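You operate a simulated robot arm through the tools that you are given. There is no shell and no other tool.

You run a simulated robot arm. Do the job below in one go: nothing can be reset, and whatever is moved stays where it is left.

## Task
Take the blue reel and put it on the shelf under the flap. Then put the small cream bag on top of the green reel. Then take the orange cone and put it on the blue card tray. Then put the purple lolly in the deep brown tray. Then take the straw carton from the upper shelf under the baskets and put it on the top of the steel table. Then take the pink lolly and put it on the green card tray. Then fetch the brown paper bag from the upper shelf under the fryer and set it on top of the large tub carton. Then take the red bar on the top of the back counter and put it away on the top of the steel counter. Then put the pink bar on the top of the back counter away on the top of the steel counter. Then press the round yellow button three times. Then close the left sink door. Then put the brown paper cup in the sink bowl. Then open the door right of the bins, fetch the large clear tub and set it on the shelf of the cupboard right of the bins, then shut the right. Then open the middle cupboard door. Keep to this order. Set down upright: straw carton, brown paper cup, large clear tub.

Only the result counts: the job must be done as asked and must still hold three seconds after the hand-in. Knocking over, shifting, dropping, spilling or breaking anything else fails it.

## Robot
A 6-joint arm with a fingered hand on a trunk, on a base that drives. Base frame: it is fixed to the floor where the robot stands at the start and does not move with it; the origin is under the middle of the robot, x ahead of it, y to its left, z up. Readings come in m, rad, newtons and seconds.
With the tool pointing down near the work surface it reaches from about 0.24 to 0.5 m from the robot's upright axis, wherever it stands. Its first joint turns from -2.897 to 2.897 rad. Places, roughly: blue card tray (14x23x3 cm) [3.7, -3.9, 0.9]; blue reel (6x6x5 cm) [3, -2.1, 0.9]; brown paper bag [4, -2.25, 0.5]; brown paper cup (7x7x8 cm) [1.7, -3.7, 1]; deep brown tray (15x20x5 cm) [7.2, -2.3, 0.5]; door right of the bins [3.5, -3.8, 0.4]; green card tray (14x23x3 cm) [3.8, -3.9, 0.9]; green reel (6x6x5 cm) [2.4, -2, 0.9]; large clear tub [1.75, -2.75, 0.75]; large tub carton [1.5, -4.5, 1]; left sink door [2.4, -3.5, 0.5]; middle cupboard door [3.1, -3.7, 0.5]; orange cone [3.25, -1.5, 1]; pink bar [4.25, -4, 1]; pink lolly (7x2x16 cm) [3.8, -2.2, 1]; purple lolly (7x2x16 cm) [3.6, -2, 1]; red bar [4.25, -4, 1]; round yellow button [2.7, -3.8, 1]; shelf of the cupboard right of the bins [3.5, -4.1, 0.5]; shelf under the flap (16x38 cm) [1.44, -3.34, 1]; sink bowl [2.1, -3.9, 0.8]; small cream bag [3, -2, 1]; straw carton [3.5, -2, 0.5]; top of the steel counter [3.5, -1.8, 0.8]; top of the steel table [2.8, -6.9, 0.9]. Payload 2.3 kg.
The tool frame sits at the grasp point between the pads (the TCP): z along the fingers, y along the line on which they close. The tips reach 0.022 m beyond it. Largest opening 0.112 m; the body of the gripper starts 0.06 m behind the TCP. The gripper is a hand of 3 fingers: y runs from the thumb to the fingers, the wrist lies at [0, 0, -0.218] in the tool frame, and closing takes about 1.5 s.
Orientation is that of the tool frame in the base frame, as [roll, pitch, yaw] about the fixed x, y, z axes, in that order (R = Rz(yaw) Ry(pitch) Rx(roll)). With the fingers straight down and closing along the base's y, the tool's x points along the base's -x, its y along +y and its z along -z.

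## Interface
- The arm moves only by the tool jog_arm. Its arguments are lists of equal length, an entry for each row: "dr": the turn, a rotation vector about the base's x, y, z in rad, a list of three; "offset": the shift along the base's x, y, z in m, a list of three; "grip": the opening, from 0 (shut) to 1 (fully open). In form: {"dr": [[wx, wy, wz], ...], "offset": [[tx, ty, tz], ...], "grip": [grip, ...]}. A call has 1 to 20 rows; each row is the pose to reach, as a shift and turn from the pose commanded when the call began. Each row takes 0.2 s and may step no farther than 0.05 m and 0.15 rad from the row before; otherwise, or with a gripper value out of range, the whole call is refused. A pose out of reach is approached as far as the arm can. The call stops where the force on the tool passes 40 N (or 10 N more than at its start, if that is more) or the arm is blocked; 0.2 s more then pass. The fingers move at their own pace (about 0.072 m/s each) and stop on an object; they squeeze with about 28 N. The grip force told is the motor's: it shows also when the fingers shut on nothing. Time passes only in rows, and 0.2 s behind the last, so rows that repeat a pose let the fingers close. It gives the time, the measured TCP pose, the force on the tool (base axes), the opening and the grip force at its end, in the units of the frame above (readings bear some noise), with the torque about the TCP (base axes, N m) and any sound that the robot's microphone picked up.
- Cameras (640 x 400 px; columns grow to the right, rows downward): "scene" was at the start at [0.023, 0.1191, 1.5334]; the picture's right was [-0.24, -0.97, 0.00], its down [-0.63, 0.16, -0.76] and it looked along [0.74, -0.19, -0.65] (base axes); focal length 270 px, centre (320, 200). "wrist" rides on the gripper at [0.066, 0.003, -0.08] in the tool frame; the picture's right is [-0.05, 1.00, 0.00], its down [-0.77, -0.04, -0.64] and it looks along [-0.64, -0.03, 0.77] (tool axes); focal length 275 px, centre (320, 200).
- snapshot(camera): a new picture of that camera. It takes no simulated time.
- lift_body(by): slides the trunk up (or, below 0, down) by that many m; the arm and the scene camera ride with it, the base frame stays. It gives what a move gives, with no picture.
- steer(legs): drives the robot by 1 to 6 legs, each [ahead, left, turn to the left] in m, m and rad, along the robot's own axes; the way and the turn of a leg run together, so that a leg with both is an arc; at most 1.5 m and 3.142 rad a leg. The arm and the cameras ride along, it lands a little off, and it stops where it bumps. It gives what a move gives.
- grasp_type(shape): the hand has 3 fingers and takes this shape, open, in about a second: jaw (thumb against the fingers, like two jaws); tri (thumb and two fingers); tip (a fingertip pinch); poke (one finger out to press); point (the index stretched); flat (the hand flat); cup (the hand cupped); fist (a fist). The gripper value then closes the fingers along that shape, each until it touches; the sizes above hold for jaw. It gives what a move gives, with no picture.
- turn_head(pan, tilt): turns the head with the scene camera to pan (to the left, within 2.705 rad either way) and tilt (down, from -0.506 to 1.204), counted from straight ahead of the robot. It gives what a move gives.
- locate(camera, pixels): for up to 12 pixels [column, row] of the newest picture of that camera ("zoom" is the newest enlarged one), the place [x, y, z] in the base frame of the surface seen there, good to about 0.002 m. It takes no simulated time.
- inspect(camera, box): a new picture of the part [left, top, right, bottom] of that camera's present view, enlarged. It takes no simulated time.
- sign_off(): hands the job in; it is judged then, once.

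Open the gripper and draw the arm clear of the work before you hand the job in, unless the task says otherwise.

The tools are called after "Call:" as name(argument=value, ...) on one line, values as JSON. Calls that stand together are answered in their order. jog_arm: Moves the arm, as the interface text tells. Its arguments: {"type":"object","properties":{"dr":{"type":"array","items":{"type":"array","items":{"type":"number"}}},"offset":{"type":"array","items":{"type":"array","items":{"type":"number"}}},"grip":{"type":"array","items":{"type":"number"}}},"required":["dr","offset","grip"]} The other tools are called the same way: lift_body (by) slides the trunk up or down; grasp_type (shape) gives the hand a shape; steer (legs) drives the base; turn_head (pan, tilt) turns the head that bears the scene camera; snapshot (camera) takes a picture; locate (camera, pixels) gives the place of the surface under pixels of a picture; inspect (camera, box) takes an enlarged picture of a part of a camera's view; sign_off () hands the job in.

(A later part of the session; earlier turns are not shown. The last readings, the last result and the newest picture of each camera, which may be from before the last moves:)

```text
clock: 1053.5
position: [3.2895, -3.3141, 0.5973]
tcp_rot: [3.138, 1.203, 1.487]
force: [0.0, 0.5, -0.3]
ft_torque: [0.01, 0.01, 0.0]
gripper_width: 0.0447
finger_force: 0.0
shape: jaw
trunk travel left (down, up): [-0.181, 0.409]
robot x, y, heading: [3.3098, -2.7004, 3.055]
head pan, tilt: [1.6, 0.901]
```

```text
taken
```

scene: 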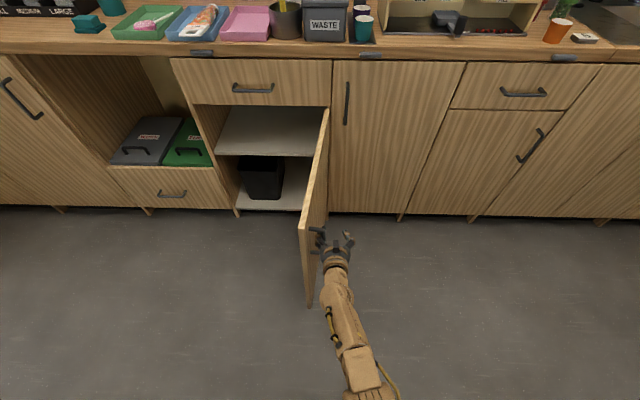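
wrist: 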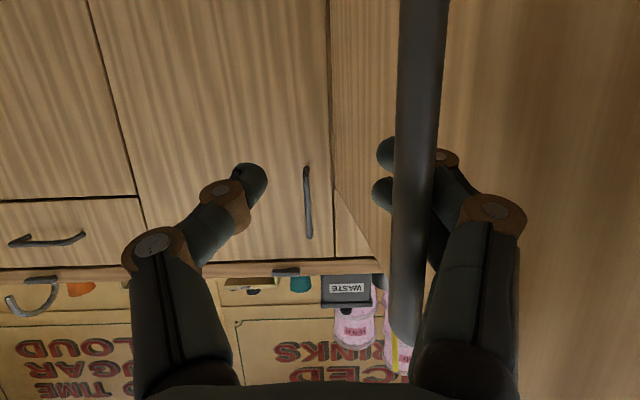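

The two fingers still hook behind the bar. I open a bit more and check before withdrawing.

Call:
jog_arm(dr=[[0, 0, 0], [0, 0, 0], [0, 0, 0]], offset=[[0, 0, 0], [0, 0, 0], [0, 0, 0]], grip=[0.55, 0.7, 0.7])

Call:
snapshot(camera="wrist")

```text
clock: 1054.3
position: [3.2886, -3.3157, 0.5964]
tcp_rot: [3.138, 1.202, 1.486]
force: [0.2, -0.3, -0.7]
ft_torque: [-0.04, -0.02, 0.0]
gripper_width: 0.0777
finger_force: 0.1
shape: jaw
trunk travel left (down, up): [-0.181, 0.409]
robot x, y, heading: [3.3062, -2.7011, 3.052]
head pan, tilt: [1.6, 0.901]
```

```text
taken
```

wrist: 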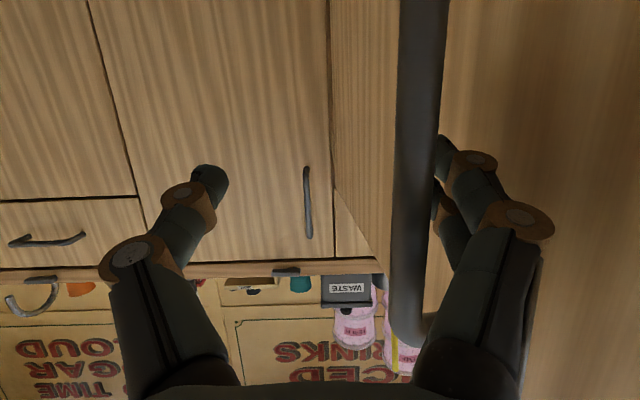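

Bar is free between thumb and fingers. I withdraw straight back.

Call:
steer(legs=[[0, -0.2, 0]])

Call:
snapshot(camera="scene")

Call:
locate(camera="scene", pixels=[[260, 150], [240, 160], [290, 150], [270, 130], [230, 150], [300, 160], [325, 160], [310, 250], [250, 185]])

```text
clock: 1056.0
position: [3.3072, -3.116, 0.5985]
tcp_rot: [3.14, 1.202, 1.485]
force: [0.3, 0.1, -0.1]
ft_torque: [0.0, -0.02, 0.0]
gripper_width: 0.0779
finger_force: 0.0
shape: jaw
trunk travel left (down, up): [-0.181, 0.409]
robot x, y, heading: [3.3236, -2.5047, 3.054]
head pan, tilt: [1.6, 0.901]
```

```text
taken
```

scene: 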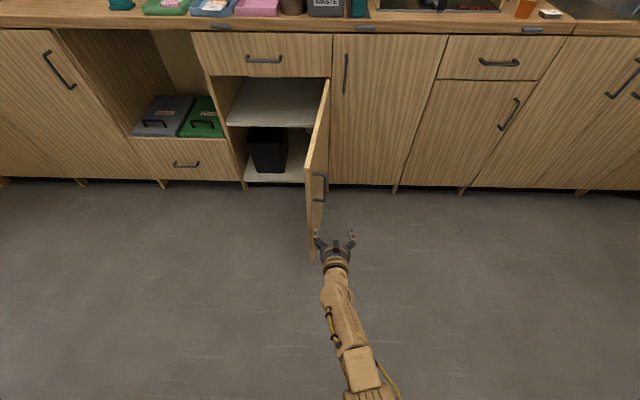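

```text
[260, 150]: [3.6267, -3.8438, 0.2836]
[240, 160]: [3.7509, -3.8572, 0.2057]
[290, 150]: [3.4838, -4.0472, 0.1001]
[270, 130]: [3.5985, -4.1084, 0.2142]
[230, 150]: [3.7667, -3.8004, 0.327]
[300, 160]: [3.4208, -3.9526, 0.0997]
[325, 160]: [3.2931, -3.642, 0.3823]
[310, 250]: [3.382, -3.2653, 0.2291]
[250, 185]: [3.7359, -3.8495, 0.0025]
```

I measure the inner shelf.

Call:
locate(camera="scene", pixels=[[275, 100], [240, 115], [310, 110], [270, 122], [260, 90], [300, 90], [245, 90], [320, 95], [265, 70], [322, 120]])

Call:
inspect(camera="scene", box=[200, 30, 350, 200])

```text
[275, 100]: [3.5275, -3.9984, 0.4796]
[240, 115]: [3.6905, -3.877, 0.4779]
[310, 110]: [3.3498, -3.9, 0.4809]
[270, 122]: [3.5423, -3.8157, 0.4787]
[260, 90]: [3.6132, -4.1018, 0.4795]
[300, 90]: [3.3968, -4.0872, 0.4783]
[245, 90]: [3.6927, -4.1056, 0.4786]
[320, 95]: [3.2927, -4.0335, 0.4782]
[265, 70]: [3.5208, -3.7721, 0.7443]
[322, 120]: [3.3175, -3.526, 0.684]
```

```text
2.35 times, centred on (275, 115) of scene
```

zoom: 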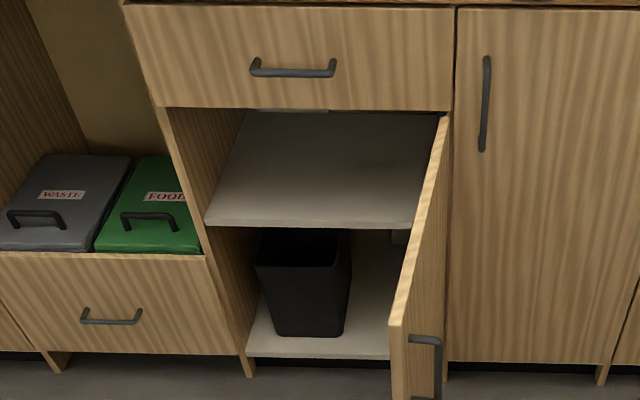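

Shelf: z 0.479, front edge y −3.81, x 3.30–3.72, clear height ≈0.22. Now the large clear tub on the trolley: I straighten the arm and go look.

Call:
jog_arm(dr=[[0.12, -0.0102, 0], [0.24, -0.0204, 0], [0.36, -0.0307, 0], [0.48, -0.041, 0], [0.6, -0.051, 0], [0.72, -0.061, 0], [0.84, -0.0715, 0], [0.96, -0.0817, 0], [1.08, -0.092, 0], [1.2, -0.102, 0]], offset=[[0.003, 0.03, 0.01], [0.006, 0.06, 0.02], [0.009, 0.09, 0.03], [0.012, 0.12, 0.045], [0.014, 0.15, 0.06], [0.016, 0.18, 0.075], [0.018, 0.22, 0.09], [0.022, 0.26, 0.1], [0.025, 0.3, 0.1], [0.028, 0.33, 0.1]], grip=[0.6, 0.6, 0.6, 0.6, 0.6, 0.6, 0.6, 0.6, 0.6, 0.6])

Call:
lift_body(by=0.35)

Call:
jog_arm(dr=[[0, 0, -0.143], [0, 0, -0.286], [0, 0, -0.428], [0, 0, -0.571], [0, 0, -0.714], [0, 0, -0.857], [0, 0, -1.0], [0, 0, -1.142], [0, 0, -1.285], [0, 0, -1.428], [0, 0, -1.571]], offset=[[-0.045, -0.003, 0], [-0.09, 0.007, 0], [-0.132, 0.025, 0], [-0.171, 0.049, 0], [-0.205, 0.079, 0], [-0.233, 0.115, 0], [-0.2555, 0.155, 0], [-0.2705, 0.198, 0], [-0.278, 0.243, 0], [-0.278, 0.2885, 0], [-0.278, 0.2885, 0]], grip=[0.6, 0.6, 0.6, 0.6, 0.6, 0.6, 0.6, 0.6, 0.6, 0.6, 0.6])

Call:
steer(legs=[[1.0, 0.3, 0]])

Call:
turn_head(pan=-0.2, tilt=0.7)

Call:
snapshot(camera="scene")

```text
clock: 1058.2
position: [3.3361, -2.785, 0.6974]
tcp_rot: [3.139, -0.004, 1.486]
force: [1.0, 0.3, 0.1]
ft_torque: [-0.01, 0.03, 0.0]
gripper_width: 0.0676
finger_force: 0.1
shape: jaw
trunk travel left (down, up): [-0.181, 0.409]
robot x, y, heading: [3.3274, -2.5053, 3.056]
head pan, tilt: [1.6, 0.901]
```

```text
clock: 1061.6
position: [3.3368, -2.7852, 1.0471]
tcp_rot: [3.139, -0.001, 1.486]
force: [1.0, -1.2, -0.1]
ft_torque: [0.0, -0.02, 0.02]
gripper_width: 0.0678
finger_force: 0.1
shape: jaw
trunk travel left (down, up): [-0.531, 0.059]
robot x, y, heading: [3.3261, -2.5049, 3.057]
head pan, tilt: [1.6, 0.901]
```

```text
clock: 1064.0
position: [3.0567, -2.4965, 1.0475]
tcp_rot: [3.137, -0.001, -0.086]
force: [0.0, 0.3, 0.1]
ft_torque: [0.02, 0.04, 0.01]
gripper_width: 0.0678
finger_force: 0.1
shape: jaw
trunk travel left (down, up): [-0.531, 0.059]
robot x, y, heading: [3.3247, -2.5057, 3.055]
head pan, tilt: [1.6, 0.901]
```

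```text
clock: 1069.3
position: [2.0379, -2.7133, 1.0466]
tcp_rot: [3.138, 0.0, -0.081]
force: [-0.7, 0.3, 0.6]
ft_torque: [0.03, -0.02, -0.01]
gripper_width: 0.0678
finger_force: 0.0
shape: jaw
trunk travel left (down, up): [-0.531, 0.059]
robot x, y, heading: [2.3073, -2.7201, 3.059]
head pan, tilt: [1.6, 0.901]
```

```text
clock: 1071.1
position: [2.0393, -2.7129, 1.0473]
tcp_rot: [3.138, 0.0, -0.082]
force: [0.7, 0.1, -1.0]
ft_torque: [0.01, -0.03, 0.03]
gripper_width: 0.0676
finger_force: 0.0
shape: jaw
trunk travel left (down, up): [-0.531, 0.059]
robot x, y, heading: [2.3052, -2.7201, 3.06]
head pan, tilt: [-0.201, 0.7]
```

```text
taken
```

scene: 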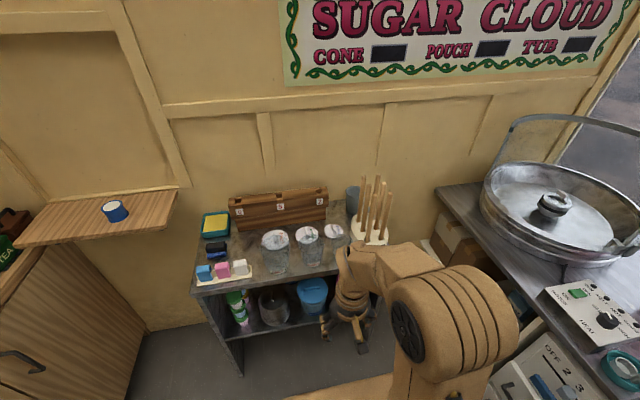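

The three clear tubs stand at (275,250), (308,243), (337,237). I zoom to identify the large one and locate.

Call:
inspect(camera="scene", box=[190, 190, 370, 300])

Call:
locate(camera="zoom", pixels=[[300, 170], [255, 170], [345, 165], [300, 155], [300, 190], [300, 250], [420, 155], [385, 155], [455, 150], [520, 145], [190, 230], [300, 290]])

```text
3.56 times, centred on (280, 245) of scene
```

zoom: 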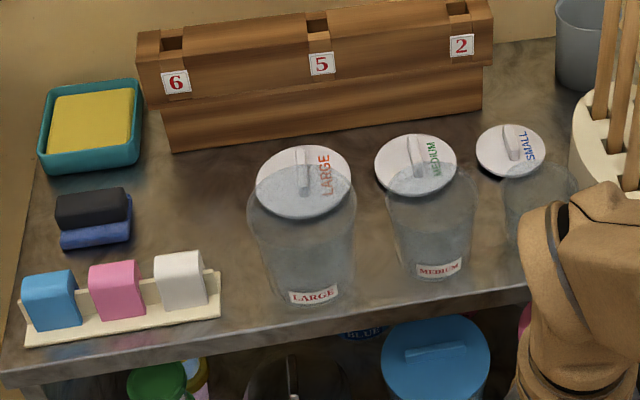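

```text
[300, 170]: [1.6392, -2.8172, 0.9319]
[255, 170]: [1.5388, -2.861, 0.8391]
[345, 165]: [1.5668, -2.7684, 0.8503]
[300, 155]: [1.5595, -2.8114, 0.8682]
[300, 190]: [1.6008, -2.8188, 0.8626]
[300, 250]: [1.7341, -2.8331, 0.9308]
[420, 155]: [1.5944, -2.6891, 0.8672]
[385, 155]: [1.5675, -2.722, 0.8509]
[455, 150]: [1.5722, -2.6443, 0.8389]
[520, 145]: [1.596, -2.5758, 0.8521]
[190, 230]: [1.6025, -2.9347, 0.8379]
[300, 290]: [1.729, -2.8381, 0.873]
```

The LARGE tub stands in front of its lid at about (1.69,−2.82), MEDIUM beside it. I'll take it from the front with a near-horizontal hand; I back up and tilt the hand forward.

Call:
steer(legs=[[-0.27, 0.144, 0]])

Call:
jog_arm(dr=[[0.0098, 0.12, 0], [0.0196, 0.239, 0], [0.0293, 0.359, 0], [0.039, 0.478, 0], [0.049, 0.598, 0], [0.0587, 0.7176, 0], [0.0685, 0.837, 0], [0.078, 0.957, 0], [0.088, 1.076, 0], [0.0978, 1.196, 0]], offset=[[-0.04, 0.003, 0], [-0.08, 0.006, 0], [-0.12, 0.009, 0], [-0.16, 0.013, -0.01], [-0.2, 0.016, -0.02], [-0.23, 0.019, -0.03], [-0.26, 0.022, -0.045], [-0.29, 0.024, -0.06], [-0.32, 0.026, -0.075], [-0.345, 0.028, -0.085]], grip=[0.9, 0.9, 0.9, 0.9, 0.9, 0.9, 0.9, 0.9, 0.9, 0.9])

Call:
lift_body(by=-0.07)

Call:
snapshot(camera="wrist")

Call:
snapshot(camera="scene")

```text
clock: 1073.2
position: [2.2938, -2.8796, 1.0481]
tcp_rot: [3.139, 0.001, -0.081]
force: [1.0, 0.7, 0.2]
ft_torque: [0.04, 0.0, 0.01]
gripper_width: 0.0674
finger_force: 0.0
shape: jaw
trunk travel left (down, up): [-0.531, 0.059]
robot x, y, heading: [2.5598, -2.8864, 3.057]
head pan, tilt: [-0.201, 0.7]
```

```text
clock: 1075.4
position: [1.8976, -2.8888, 0.965]
tcp_rot: [-3.126, 1.189, -0.08]
force: [0.6, 0.8, 1.2]
ft_torque: [0.02, -0.02, 0.03]
gripper_width: 0.101
finger_force: 0.0
shape: jaw
out of reach, approached as far as the arm can: row 6, 7, 8, 9, 10
trunk travel left (down, up): [-0.531, 0.059]
robot x, y, heading: [2.5627, -2.8844, 3.061]
head pan, tilt: [-0.201, 0.7]
```

```text
clock: 1076.5
position: [1.9005, -2.8893, 0.8952]
tcp_rot: [-3.127, 1.19, -0.082]
force: [-0.1, -1.1, 0.1]
ft_torque: [-0.01, 0.02, -0.02]
gripper_width: 0.101
finger_force: 0.0
shape: jaw
trunk travel left (down, up): [-0.461, 0.129]
robot x, y, heading: [2.5654, -2.8851, 3.06]
head pan, tilt: [-0.201, 0.7]
```

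```text
taken
```

wrist: 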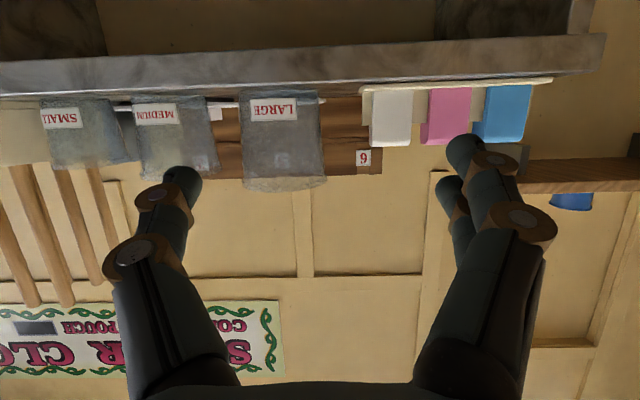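

```text
taken
```

scene: 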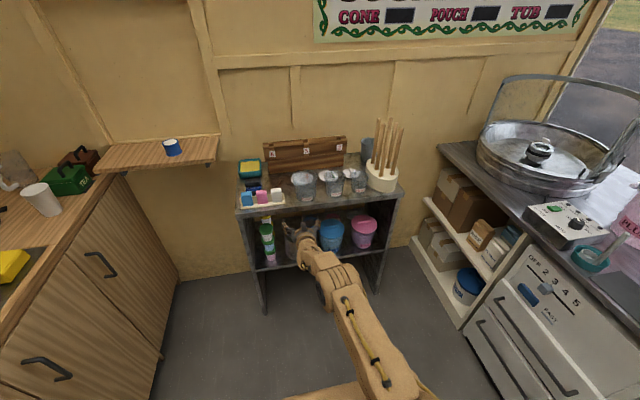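

The LARGE tub is at (283,135) in the wrist view. I locate its sides, rim and the neighbours.

Call:
inspect(camera="wrist", box=[120, 70, 420, 200])

Call:
locate(camera="wrist", pixels=[[272, 110], [248, 130], [318, 130], [283, 130], [283, 170], [245, 180], [322, 178], [208, 130], [372, 120], [160, 115], [283, 185]])

```text
2.13 times, centred on (270, 135) of wrist
```

zoom: 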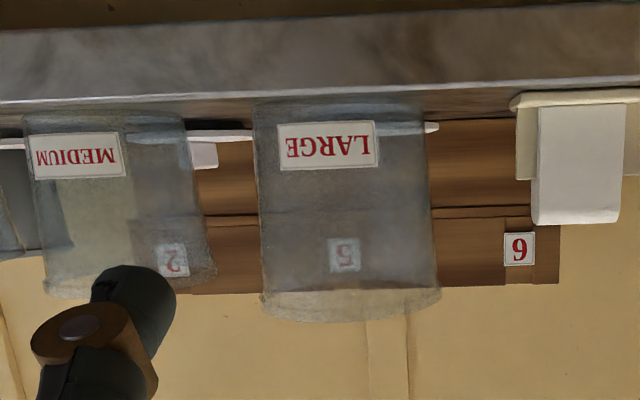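

```text
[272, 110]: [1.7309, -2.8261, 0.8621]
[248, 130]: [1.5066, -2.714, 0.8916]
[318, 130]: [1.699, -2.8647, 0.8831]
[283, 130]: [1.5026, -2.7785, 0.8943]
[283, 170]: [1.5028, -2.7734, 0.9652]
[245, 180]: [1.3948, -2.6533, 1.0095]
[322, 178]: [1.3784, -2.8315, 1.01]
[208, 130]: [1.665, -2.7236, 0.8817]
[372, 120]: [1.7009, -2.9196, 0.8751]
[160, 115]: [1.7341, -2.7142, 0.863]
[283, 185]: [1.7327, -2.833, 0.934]
```

Tub centre ≈(1.688,−2.822), Ø≈9 cm, gap to MEDIUM ≈3 cm. I align sideways by 5 cm and advance 0.14 m.

Call:
steer(legs=[[0, -0.05, 0], [0.13, 0, 0]])

Call:
snapshot(camera="wrist")

Call:
inspect(camera="wrist", box=[160, 20, 480, 220])

```text
clock: 1078.3
position: [1.7718, -2.829, 0.8949]
tcp_rot: [-3.126, 1.188, -0.081]
force: [-0.5, -0.1, 0.2]
ft_torque: [-0.02, -0.04, 0.0]
gripper_width: 0.1007
finger_force: 0.1
shape: jaw
trunk travel left (down, up): [-0.461, 0.129]
robot x, y, heading: [2.4373, -2.8266, 3.061]
head pan, tilt: [-0.201, 0.7]
```

```text
taken
```

wrist: 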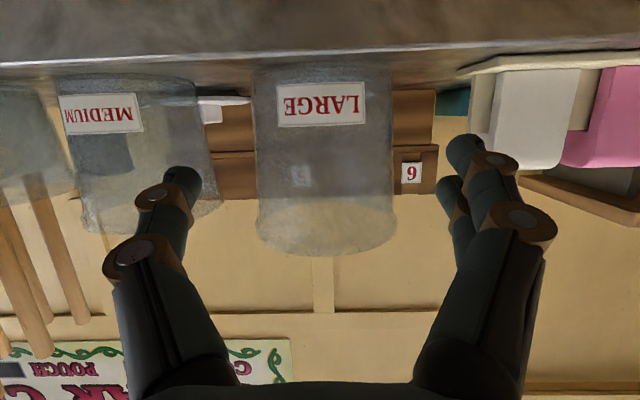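

```text
2.00 times, centred on (320, 120) of wrist
```

zoom: 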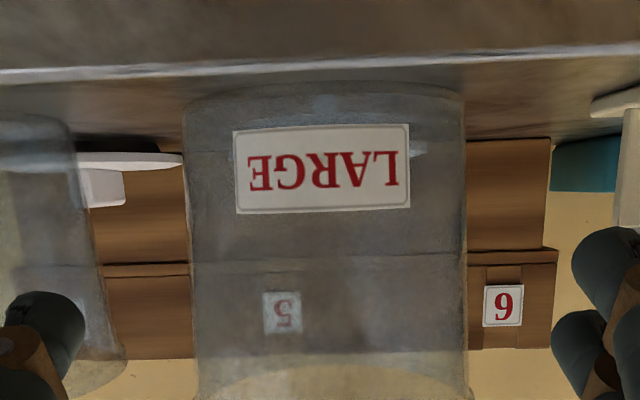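

Centred, thumb will pass between LARGE and MEDIUM. I advance the last 8 cm in two steps and close.

Call:
steer(legs=[[0.045, 0, 0]])

Call:
snapshot(camera="wrist")

Call:
steer(legs=[[0.035, 0, 0]])

Call:
snapshot(camera="wrist")

```text
clock: 1079.2
position: [1.727, -2.8246, 0.8947]
tcp_rot: [-3.126, 1.187, -0.078]
force: [-0.9, -0.4, 0.2]
ft_torque: [0.05, 0.0, 0.01]
gripper_width: 0.1006
finger_force: 0.0
shape: jaw
trunk travel left (down, up): [-0.461, 0.129]
robot x, y, heading: [2.3926, -2.8201, 3.056]
head pan, tilt: [-0.201, 0.7]
```

```text
taken
```

wrist: 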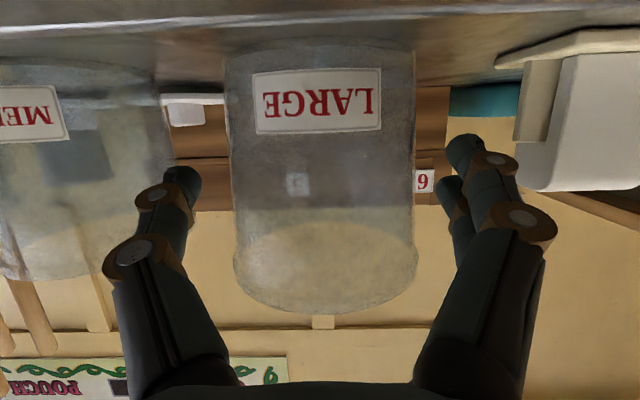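

```text
clock: 1080.0
position: [1.6923, -2.8229, 0.8957]
tcp_rot: [-3.126, 1.187, -0.081]
force: [0.2, 0.5, -0.2]
ft_torque: [0.01, -0.01, 0.03]
gripper_width: 0.1007
finger_force: 0.0
shape: jaw
trunk travel left (down, up): [-0.461, 0.129]
robot x, y, heading: [2.3544, -2.8179, 3.062]
head pan, tilt: [-0.201, 0.7]
```

```text
taken
```

wrist: 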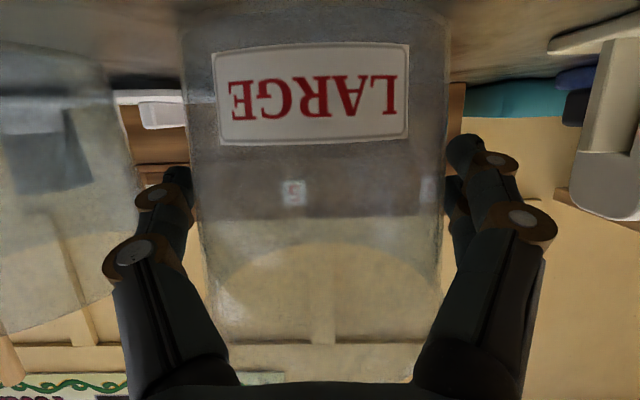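

Fingers flank the tub. I close.

Call:
jog_arm(dr=[[0, 0, 0], [0, 0, 0], [0, 0, 0], [0, 0, 0], [0, 0, 0]], offset=[[0, 0, 0], [0, 0, 0], [0, 0, 0], [0, 0, 0], [0, 0, 0]], grip=[0.75, 0.6, 0.4, 0.2, 0])

Call:
lift_body(by=0.04)

Call:
snapshot(camera="wrist")

```text
clock: 1081.2
position: [1.6929, -2.8221, 0.8962]
tcp_rot: [-3.127, 1.19, -0.081]
force: [-0.4, -0.1, -0.1]
ft_torque: [-0.04, -0.01, 0.02]
gripper_width: 0.0838
finger_force: 28.1
shape: jaw
trunk travel left (down, up): [-0.461, 0.129]
robot x, y, heading: [2.3562, -2.8187, 3.057]
head pan, tilt: [-0.201, 0.7]
```

```text
clock: 1082.1
position: [1.6921, -2.8224, 0.9345]
tcp_rot: [-3.127, 1.19, -0.08]
force: [0.4, 0.9, -0.7]
ft_torque: [-0.03, -0.01, -0.01]
gripper_width: 0.0838
finger_force: 27.7
shape: jaw
trunk travel left (down, up): [-0.501, 0.089]
robot x, y, heading: [2.3576, -2.8173, 3.053]
head pan, tilt: [-0.201, 0.7]
```

```text
taken
```

wrist: 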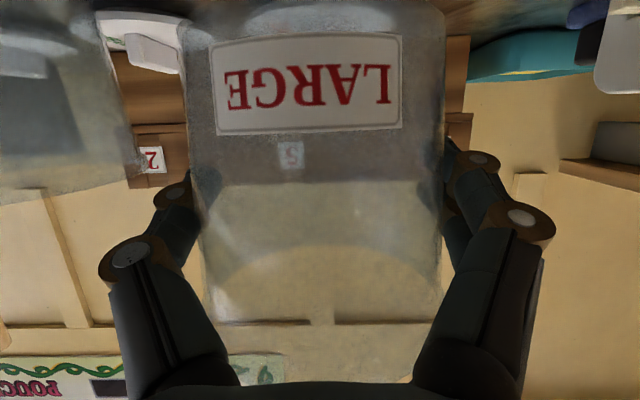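

The tub is held (0.084 m) and lifted. I back straight away from the trolley and drive to x≈4.0 in the aisle.

Call:
steer(legs=[[-0.3, 0, 0]])

Call:
snapshot(camera="wrist")

Call:
steer(legs=[[-0.67, -0.08, 0], [-0.67, -0.06, 0]])

```text
clock: 1084.1
position: [1.9872, -2.8453, 0.9369]
tcp_rot: [-3.126, 1.19, -0.082]
force: [-0.5, -0.2, -0.2]
ft_torque: [0.01, 0.0, -0.01]
gripper_width: 0.084
finger_force: 27.7
shape: jaw
trunk travel left (down, up): [-0.501, 0.089]
robot x, y, heading: [2.653, -2.8458, 3.06]
head pan, tilt: [-0.201, 0.7]
```

```text
taken
```

wrist: 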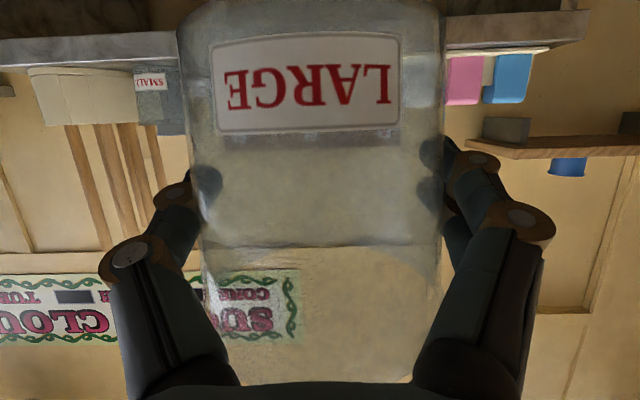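

```text
clock: 1091.1
position: [3.3313, -2.8157, 0.9361]
tcp_rot: [-3.125, 1.19, -0.075]
force: [0.8, -1.3, -1.0]
ft_torque: [0.0, -0.01, 0.03]
gripper_width: 0.0842
finger_force: 28.1
shape: jaw
trunk travel left (down, up): [-0.501, 0.089]
robot x, y, heading: [3.9917, -2.8091, 3.068]
head pan, tilt: [-0.201, 0.7]
```

I swing the arm, keeping the hand's tilt, from the front to the left in two arcs.

Call:
jog_arm(dr=[[0, 0, 0.0714], [0, 0, 0.1428], [0, 0, 0.2142], [0, 0, 0.2856], [0, 0, 0.357], [0, 0, 0.4284], [0, 0, 0.4998], [0, 0, 0.5712], [0, 0, 0.6426], [0, 0, 0.714], [0, 0, 0.7854]], offset=[[0.0021, -0.0475, 0], [0.0075, -0.0947, 0], [0.0163, -0.1413, 0], [0.0284, -0.1873, 0], [0.0437, -0.2322, 0], [0.0623, -0.276, 0], [0.0838, -0.3183, 0], [0.1084, -0.359, 0], [0.1358, -0.3978, 0], [0.1659, -0.4346, 0], [0.1985, -0.4691, 0]], grip=[0, 0, 0, 0, 0, 0, 0, 0, 0, 0, 0])

Call:
jog_arm(dr=[[0, 0, 0.0714], [0, 0, 0.1428], [0, 0, 0.2142], [0, 0, 0.2856], [0, 0, 0.357], [0, 0, 0.4284], [0, 0, 0.4998], [0, 0, 0.5712], [0, 0, 0.6426], [0, 0, 0.714], [0, 0, 0.7854]], offset=[[0.035, -0.0321, 0], [0.0722, -0.0616, 0], [0.1115, -0.0884, 0], [0.1526, -0.1123, 0], [0.1952, -0.1333, 0], [0.2392, -0.1511, 0], [0.2844, -0.1658, 0], [0.3305, -0.1771, 0], [0.3774, -0.1852, 0], [0.4246, -0.19, 0], [0.4721, -0.1913, 0]], grip=[0, 0, 0, 0, 0, 0, 0, 0, 0, 0, 0])

Call:
snapshot(camera="wrist")

```text
clock: 1093.5
position: [3.5395, -3.2845, 0.9405]
tcp_rot: [-3.121, 1.191, 0.716]
force: [0.6, -0.5, -0.6]
ft_torque: [-0.02, 0.0, -0.01]
gripper_width: 0.0836
finger_force: 28.0
shape: jaw
out of reach, approached as far as the arm can: row 11
trunk travel left (down, up): [-0.501, 0.089]
robot x, y, heading: [3.9961, -2.809, 3.065]
head pan, tilt: [-0.201, 0.7]
```

```text
clock: 1095.9
position: [4.01, -3.4291, 0.9725]
tcp_rot: [-3.127, 1.189, 1.48]
force: [0.1, -0.3, -0.5]
ft_torque: [0.04, 0.0, 0.02]
gripper_width: 0.0838
finger_force: 27.9
shape: jaw
out of reach, approached as far as the arm can: row 1, 2, 3, 4, 5, 6, 7, 8, 9, 10, 11
trunk travel left (down, up): [-0.501, 0.089]
robot x, y, heading: [3.9945, -2.811, 3.062]
head pan, tilt: [-0.201, 0.7]
```

```text
taken
```

wrist: 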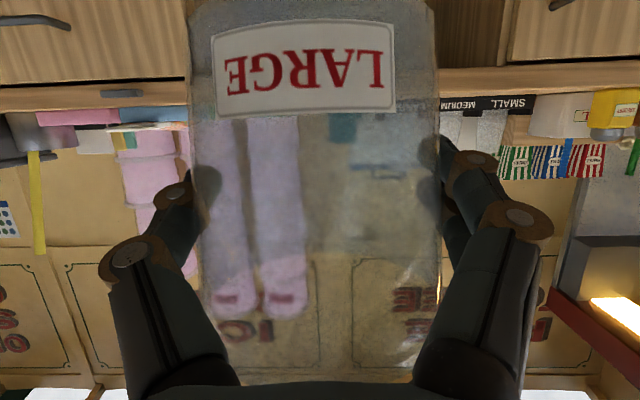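

The tub is upright at the left. I lower the trunk 0.4 m here, then move opposite the open cupboard.

Call:
lift_body(by=-0.4)

Call:
steer(legs=[[0.43, 0.0, 0]])

Call:
turn_head(pan=1.45, tilt=0.9)

Call:
snapshot(camera="scene")

Call:
snapshot(camera="wrist")

```text
clock: 1099.8
position: [4.0105, -3.4295, 0.5729]
tcp_rot: [-3.127, 1.189, 1.481]
force: [-0.3, -0.1, -1.5]
ft_torque: [0.0, 0.01, 0.0]
gripper_width: 0.0837
finger_force: 28.5
shape: jaw
trunk travel left (down, up): [-0.101, 0.489]
robot x, y, heading: [3.9939, -2.8073, 3.066]
head pan, tilt: [-0.201, 0.7]
```

```text
clock: 1102.4
position: [3.5838, -3.3971, 0.5736]
tcp_rot: [-3.126, 1.19, 1.481]
force: [-0.1, -0.3, 0.1]
ft_torque: [0.02, 0.02, 0.01]
gripper_width: 0.0839
finger_force: 27.5
shape: jaw
trunk travel left (down, up): [-0.101, 0.489]
robot x, y, heading: [3.5699, -2.7774, 3.067]
head pan, tilt: [-0.201, 0.7]
```

```text
clock: 1104.1
position: [3.5835, -3.3964, 0.5731]
tcp_rot: [-3.127, 1.188, 1.482]
force: [-0.2, 0.3, -0.6]
ft_torque: [-0.01, 0.01, 0.02]
gripper_width: 0.0837
finger_force: 28.1
shape: jaw
trunk travel left (down, up): [-0.101, 0.489]
robot x, y, heading: [3.5711, -2.7755, 3.065]
head pan, tilt: [1.45, 0.901]
```

```text
taken
```

scene: 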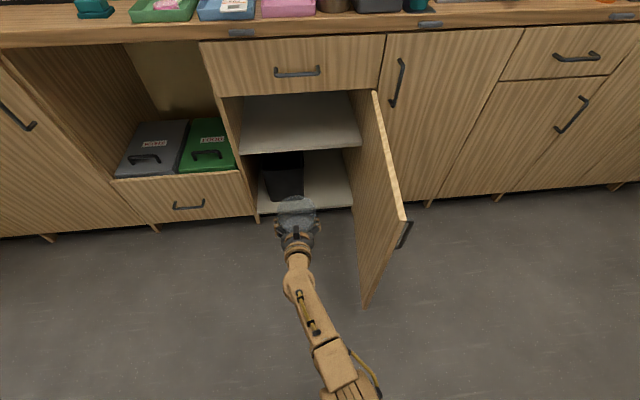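

```text
taken
```

wrist: 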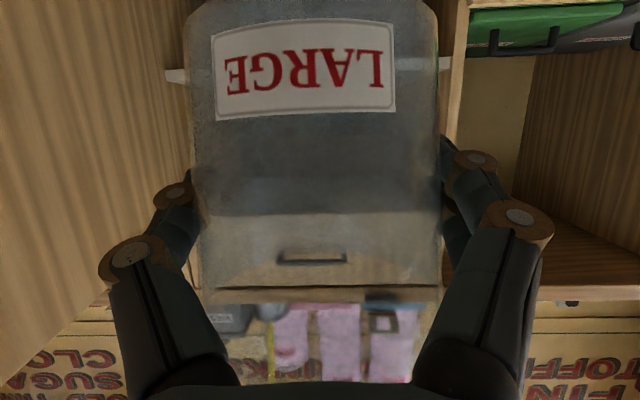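

I locate the door's free edge to be sure the base will clear it.

Call:
locate(camera="scene", pixels=[[400, 212], [372, 95], [385, 150], [366, 300], [404, 235]])

```text
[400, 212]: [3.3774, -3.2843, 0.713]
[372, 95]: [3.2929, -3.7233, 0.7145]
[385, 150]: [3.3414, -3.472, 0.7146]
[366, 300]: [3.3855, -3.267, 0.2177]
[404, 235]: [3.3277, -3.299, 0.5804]
```

The door's free edge is at x≈3.38, so I shift the base 0.145 m back first, then angle the arm slightly, then enter.

Call:
steer(legs=[[-0.15, 0, 0]])

Call:
jog_arm(dr=[[0, 0, -0.07], [0, 0, -0.14], [0, 0, -0.21]], offset=[[-0.044, 0.001, 0], [-0.087, 0.0045, 0], [-0.13, 0.011, 0]], grip=[0, 0, 0])

Call:
steer(legs=[[0, 0.25, 0]])

Call:
snapshot(camera="scene")

Call:
snapshot(camera="wrist")

```text
clock: 1105.5
position: [3.7331, -3.4087, 0.5719]
tcp_rot: [-3.124, 1.189, 1.482]
force: [0.4, -0.1, -0.8]
ft_torque: [0.0, -0.03, 0.0]
gripper_width: 0.0837
finger_force: 27.8
shape: jaw
trunk travel left (down, up): [-0.101, 0.489]
robot x, y, heading: [3.7164, -2.7857, 3.066]
head pan, tilt: [1.45, 0.901]
```

```text
clock: 1106.2
position: [3.6018, -3.3975, 0.5734]
tcp_rot: [-3.127, 1.188, 1.274]
force: [0.2, 0.6, -1.7]
ft_torque: [0.02, 0.01, 0.0]
gripper_width: 0.0837
finger_force: 28.1
shape: jaw
trunk travel left (down, up): [-0.101, 0.489]
robot x, y, heading: [3.7175, -2.7866, 3.067]
head pan, tilt: [1.45, 0.901]
```

```text
clock: 1108.1
position: [3.5839, -3.6465, 0.5737]
tcp_rot: [-3.125, 1.189, 1.273]
force: [-0.3, 0.2, -1.3]
ft_torque: [0.0, 0.0, 0.02]
gripper_width: 0.0835
finger_force: 27.8
shape: jaw
trunk travel left (down, up): [-0.101, 0.489]
robot x, y, heading: [3.6998, -3.039, 3.068]
head pan, tilt: [1.45, 0.901]
```

```text
taken
```

scene: 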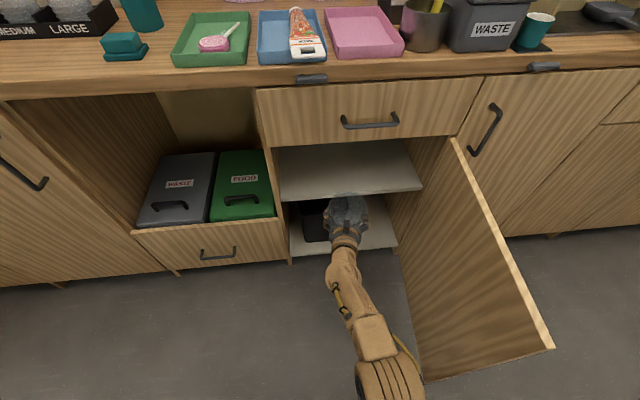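

```text
taken
```

wrist: 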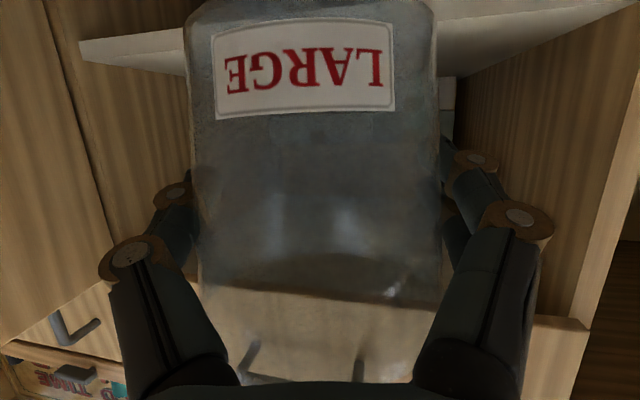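

Clear. I enter 0.25 m over the shelf.

Call:
steer(legs=[[0, 0.15, 0]])

Call:
steer(legs=[[0, 0.1, 0]])

Call:
snapshot(camera="scene")

Call:
snapshot(camera="wrist")

```text
clock: 1109.4
position: [3.5737, -3.7957, 0.5743]
tcp_rot: [-3.126, 1.188, 1.275]
force: [-0.1, -0.3, -1.7]
ft_torque: [0.02, -0.01, 0.03]
gripper_width: 0.0837
finger_force: 28.0
shape: jaw
trunk travel left (down, up): [-0.101, 0.489]
robot x, y, heading: [3.6849, -3.1852, 3.068]
head pan, tilt: [1.45, 0.901]
```

```text
clock: 1110.6
position: [3.5658, -3.8931, 0.5747]
tcp_rot: [-3.126, 1.19, 1.276]
force: [1.0, 0.0, -1.5]
ft_torque: [0.03, -0.03, 0.02]
gripper_width: 0.0836
finger_force: 27.8
shape: jaw
trunk travel left (down, up): [-0.101, 0.489]
robot x, y, heading: [3.6808, -3.2871, 3.075]
head pan, tilt: [1.45, 0.901]
```

```text
taken
```

scene: 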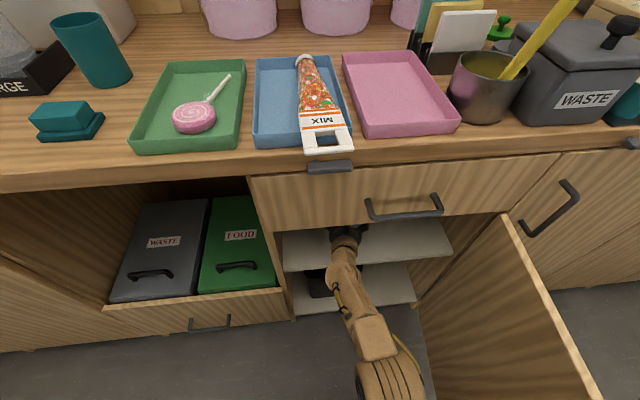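

```text
taken
```

wrist: 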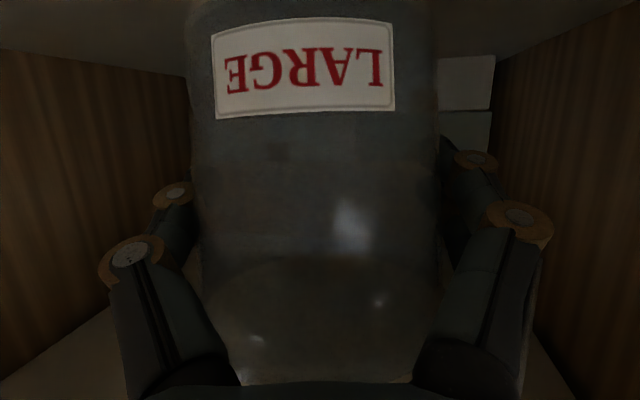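

Inside the cupboard. I lower with the trunk, then feel for the shelf.

Call:
lift_body(by=-0.032)

Call:
jog_arm(dr=[[0, 0, 0], [0, 0, 0], [0, 0, 0]], offset=[[0, 0, -0.002], [0, 0, -0.004], [0, 0, -0.006]], grip=[0, 0, 0])

```text
clock: 1111.3
position: [3.5663, -3.8944, 0.5423]
tcp_rot: [-3.126, 1.188, 1.277]
force: [-0.7, -0.1, -1.3]
ft_torque: [0.02, -0.01, -0.04]
gripper_width: 0.0838
finger_force: 27.8
shape: jaw
trunk travel left (down, up): [-0.069, 0.521]
robot x, y, heading: [3.6826, -3.2878, 3.068]
head pan, tilt: [1.45, 0.901]
```

```text
clock: 1112.2
position: [3.5669, -3.8933, 0.5372]
tcp_rot: [-3.127, 1.19, 1.273]
force: [0.0, -1.1, 2.4]
ft_torque: [0.09, -0.05, -0.03]
gripper_width: 0.0836
finger_force: 27.7
shape: jaw
trunk travel left (down, up): [-0.069, 0.521]
robot x, y, heading: [3.6814, -3.284, 3.065]
head pan, tilt: [1.45, 0.901]
```

Contact. One more millimetre, then I release and withdraw straight back.

Call:
jog_arm(dr=[[0, 0, 0], [0, 0, 0], [0, 0, 0], [0, 0, 0], [0, 0, 0]], offset=[[0, 0, -0.001], [0, 0, -0.001], [0, 0, -0.001], [0, 0, -0.001], [0, 0, -0.001]], grip=[0, 0.8, 0.9, 0.95, 0.95])

Call:
snapshot(camera="wrist")

Call:
steer(legs=[[0, -0.12, 0]])

Call:
snapshot(camera="wrist")

```text
clock: 1113.3
position: [3.5659, -3.893, 0.5356]
tcp_rot: [-3.125, 1.188, 1.276]
force: [0.2, -0.4, -0.1]
ft_torque: [0.0, -0.01, 0.0]
gripper_width: 0.106
finger_force: 0.1
shape: jaw
trunk travel left (down, up): [-0.069, 0.521]
robot x, y, heading: [3.6769, -3.2829, 3.067]
head pan, tilt: [1.45, 0.901]
```

```text
taken
```

wrist: 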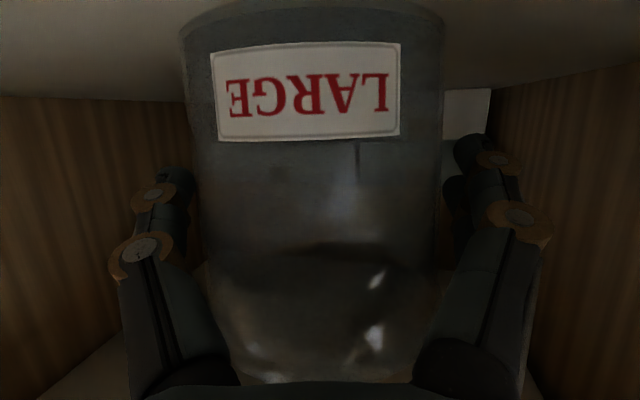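

```text
clock: 1114.6
position: [3.5765, -3.7743, 0.5354]
tcp_rot: [-3.127, 1.188, 1.275]
force: [0.5, 0.2, 0.6]
ft_torque: [0.0, 0.02, 0.02]
gripper_width: 0.1063
finger_force: 0.1
shape: jaw
trunk travel left (down, up): [-0.069, 0.521]
robot x, y, heading: [3.6885, -3.1648, 3.066]
head pan, tilt: [1.45, 0.901]
```

```text
taken
```

wrist: 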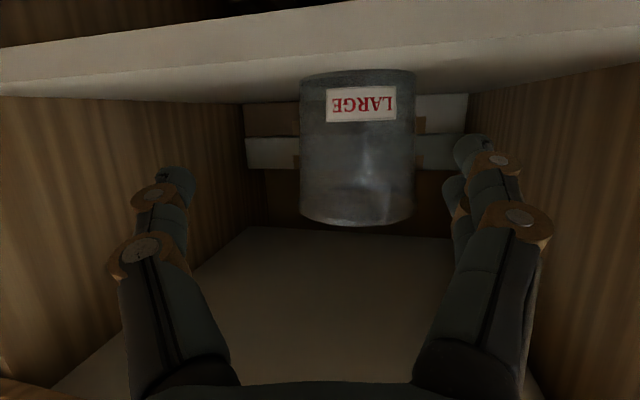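

The tub stands upright on the shelf, clear of the door's sweep. I withdraw fully and look.

Call:
steer(legs=[[0, -0.55, 0]])

Call:
jog_arm(dr=[[0, 0, 0.07], [0, 0, 0.14], [0, 0, 0.21]], offset=[[0.043, -0.006, 0], [0.086, -0.01, 0], [0.13, -0.011, 0]], grip=[0.8, 0.7, 0.7])

Call:
lift_body(by=0.06)

Call:
turn_head(pan=1.5, tilt=0.85)

Call:
snapshot(camera="scene")

Call:
locate(camera="scene", pixels=[[375, 160], [390, 180], [360, 200], [350, 90]])

```text
clock: 1117.8
position: [3.6143, -3.2242, 0.5351]
tcp_rot: [-3.128, 1.188, 1.27]
force: [0.0, 0.4, 0.0]
ft_torque: [-0.01, 0.0, 0.02]
gripper_width: 0.1062
finger_force: 0.0
shape: jaw
trunk travel left (down, up): [-0.069, 0.521]
robot x, y, heading: [3.7318, -2.6173, 3.06]
head pan, tilt: [1.45, 0.901]
```

```text
clock: 1118.6
position: [3.746, -3.2358, 0.5379]
tcp_rot: [-3.127, 1.192, 1.482]
force: [0.2, 0.4, -0.5]
ft_torque: [0.01, 0.03, 0.01]
gripper_width: 0.0789
finger_force: 0.1
shape: jaw
trunk travel left (down, up): [-0.069, 0.521]
robot x, y, heading: [3.7328, -2.6172, 3.068]
head pan, tilt: [1.45, 0.901]
```

```text
clock: 1119.6
position: [3.7458, -3.2355, 0.5972]
tcp_rot: [-3.126, 1.187, 1.48]
force: [0.4, 0.3, -0.8]
ft_torque: [0.03, 0.04, 0.03]
gripper_width: 0.0788
finger_force: 0.0
shape: jaw
trunk travel left (down, up): [-0.129, 0.461]
robot x, y, heading: [3.7294, -2.6168, 3.062]
head pan, tilt: [1.45, 0.901]
```

```text
clock: 1120.2
position: [3.7456, -3.2346, 0.5969]
tcp_rot: [-3.128, 1.19, 1.479]
force: [0.5, -0.5, 0.1]
ft_torque: [0.0, -0.01, 0.02]
gripper_width: 0.0786
finger_force: 0.0
shape: jaw
trunk travel left (down, up): [-0.129, 0.461]
robot x, y, heading: [3.7297, -2.6147, 3.059]
head pan, tilt: [1.499, 0.85]
```

```text
taken
```

scene: 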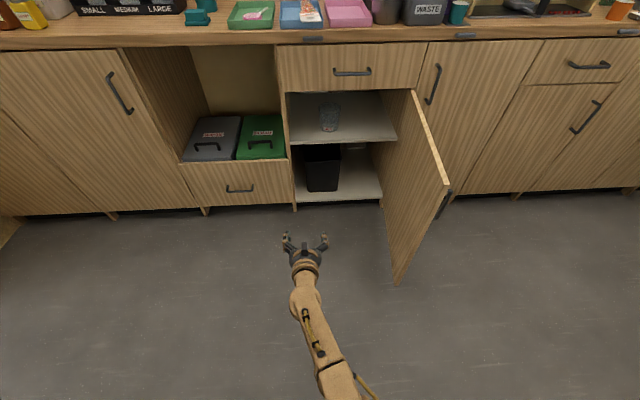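

```text
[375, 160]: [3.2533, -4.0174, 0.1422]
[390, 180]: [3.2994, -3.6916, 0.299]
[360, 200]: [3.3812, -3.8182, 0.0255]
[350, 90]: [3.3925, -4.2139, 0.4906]
```

The tub stands on the shelf. I go around the door's edge to take its handle again.

Call:
steer(legs=[[0, -0.1, 0], [0.44, 0, 0]])

Call:
snapshot(camera="wrist")

Call:
snapshot(camera="scene")

```text
clock: 1123.6
position: [3.3144, -3.1028, 0.597]
tcp_rot: [-3.128, 1.19, 1.482]
force: [0.4, 0.5, -1.4]
ft_torque: [-0.02, 0.05, 0.01]
gripper_width: 0.0786
finger_force: 0.0
shape: jaw
trunk travel left (down, up): [-0.129, 0.461]
robot x, y, heading: [3.3, -2.4818, 3.066]
head pan, tilt: [1.499, 0.85]
```

```text
taken
```

wrist: 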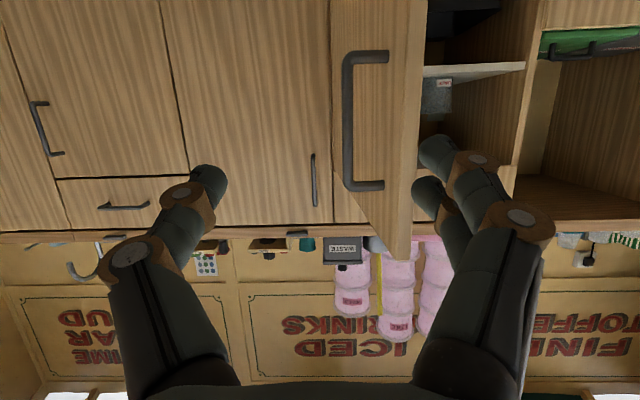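

```text
taken
```

scene: 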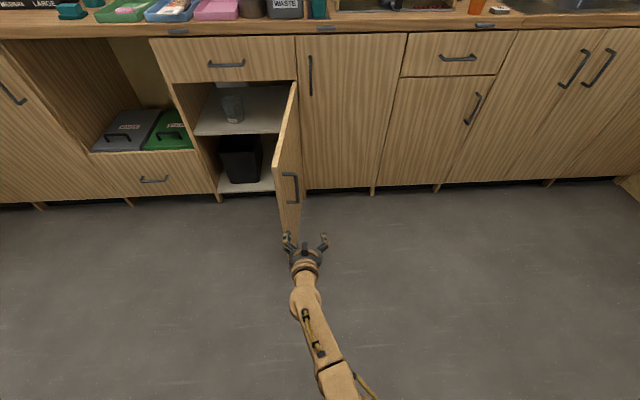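

The handle bar shows at (349,120). I locate it.

Call:
locate(camera="wrist", pixels=[[348, 80], [348, 120], [349, 160], [385, 120], [410, 150], [395, 30]])

```text
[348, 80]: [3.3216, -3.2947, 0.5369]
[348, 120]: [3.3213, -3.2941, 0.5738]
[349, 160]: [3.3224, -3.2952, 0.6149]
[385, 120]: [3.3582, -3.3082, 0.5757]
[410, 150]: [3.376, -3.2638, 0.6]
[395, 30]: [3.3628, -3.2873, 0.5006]
```

The bar is at (3.3215,−3.295). I close the hand and place it on the bar's outer (−x) side, to push the door shut along its arc.

Call:
jog_arm(dr=[[0, 0, 0], [0, 0, 0], [0, 0, 0], [0, 0, 0], [0, 0, 0], [0, 0, 0]], offset=[[0, 0, 0], [0, 0, 0], [0, 0, 0], [0, 0, 0], [0, 0, 0], [0, 0, 0]], grip=[0, 0, 0, 0, 0, 0])

Call:
steer(legs=[[0.055, 0, 0], [0, 0.196, 0]])

Call:
snapshot(camera="wrist")

Call:
snapshot(camera="scene")

```text
clock: 1125.0
position: [3.3143, -3.101, 0.5961]
tcp_rot: [-3.127, 1.19, 1.48]
force: [0.0, 0.1, -0.7]
ft_torque: [-0.02, 0.01, 0.02]
gripper_width: 0.0
finger_force: 28.1
shape: jaw
trunk travel left (down, up): [-0.129, 0.461]
robot x, y, heading: [3.3001, -2.4808, 3.063]
head pan, tilt: [1.499, 0.85]
```

```text
clock: 1127.1
position: [3.2464, -3.2914, 0.597]
tcp_rot: [-3.128, 1.19, 1.485]
force: [-1.0, -0.4, -0.1]
ft_torque: [0.0, 0.04, -0.02]
gripper_width: 0.0
finger_force: 28.1
shape: jaw
trunk travel left (down, up): [-0.129, 0.461]
robot x, y, heading: [3.2285, -2.6712, 3.071]
head pan, tilt: [1.499, 0.85]
```

```text
taken
```

wrist: 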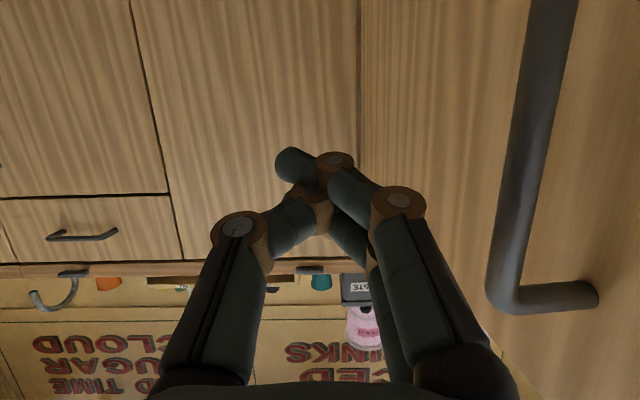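

```text
taken
```

scene: 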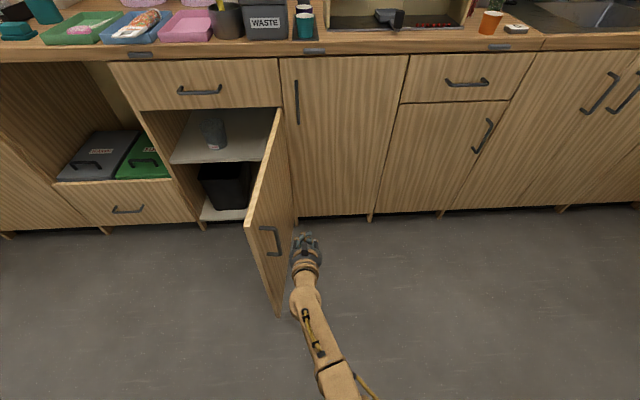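

In position. I push the bar: first leg to ≈65°.

Call:
steer(legs=[[-0.19, 0.03, 0]])

Call:
snapshot(camera="scene")

Call:
snapshot(camera="wrist")

```text
clock: 1128.7
position: [3.4319, -3.336, 0.5973]
tcp_rot: [-3.127, 1.191, 1.485]
force: [-0.1, -0.4, -0.2]
ft_torque: [-0.03, -0.02, -0.01]
gripper_width: 0.0002
finger_force: 27.9
shape: jaw
trunk travel left (down, up): [-0.129, 0.461]
robot x, y, heading: [3.413, -2.7171, 3.062]
head pan, tilt: [1.499, 0.85]
```

```text
taken
```

scene: 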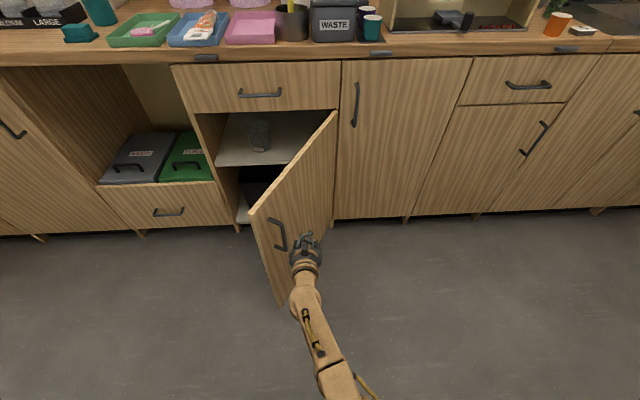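

```text
taken
```

wrist: 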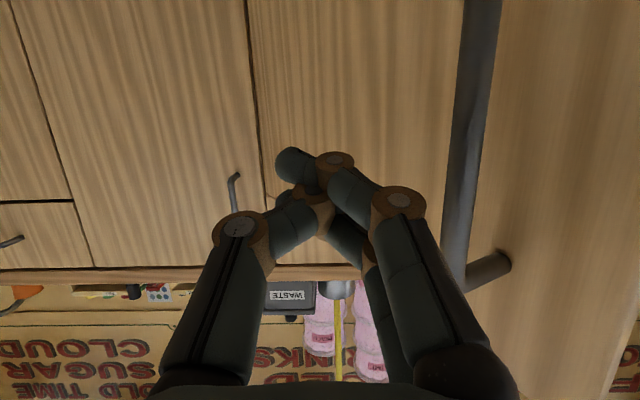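

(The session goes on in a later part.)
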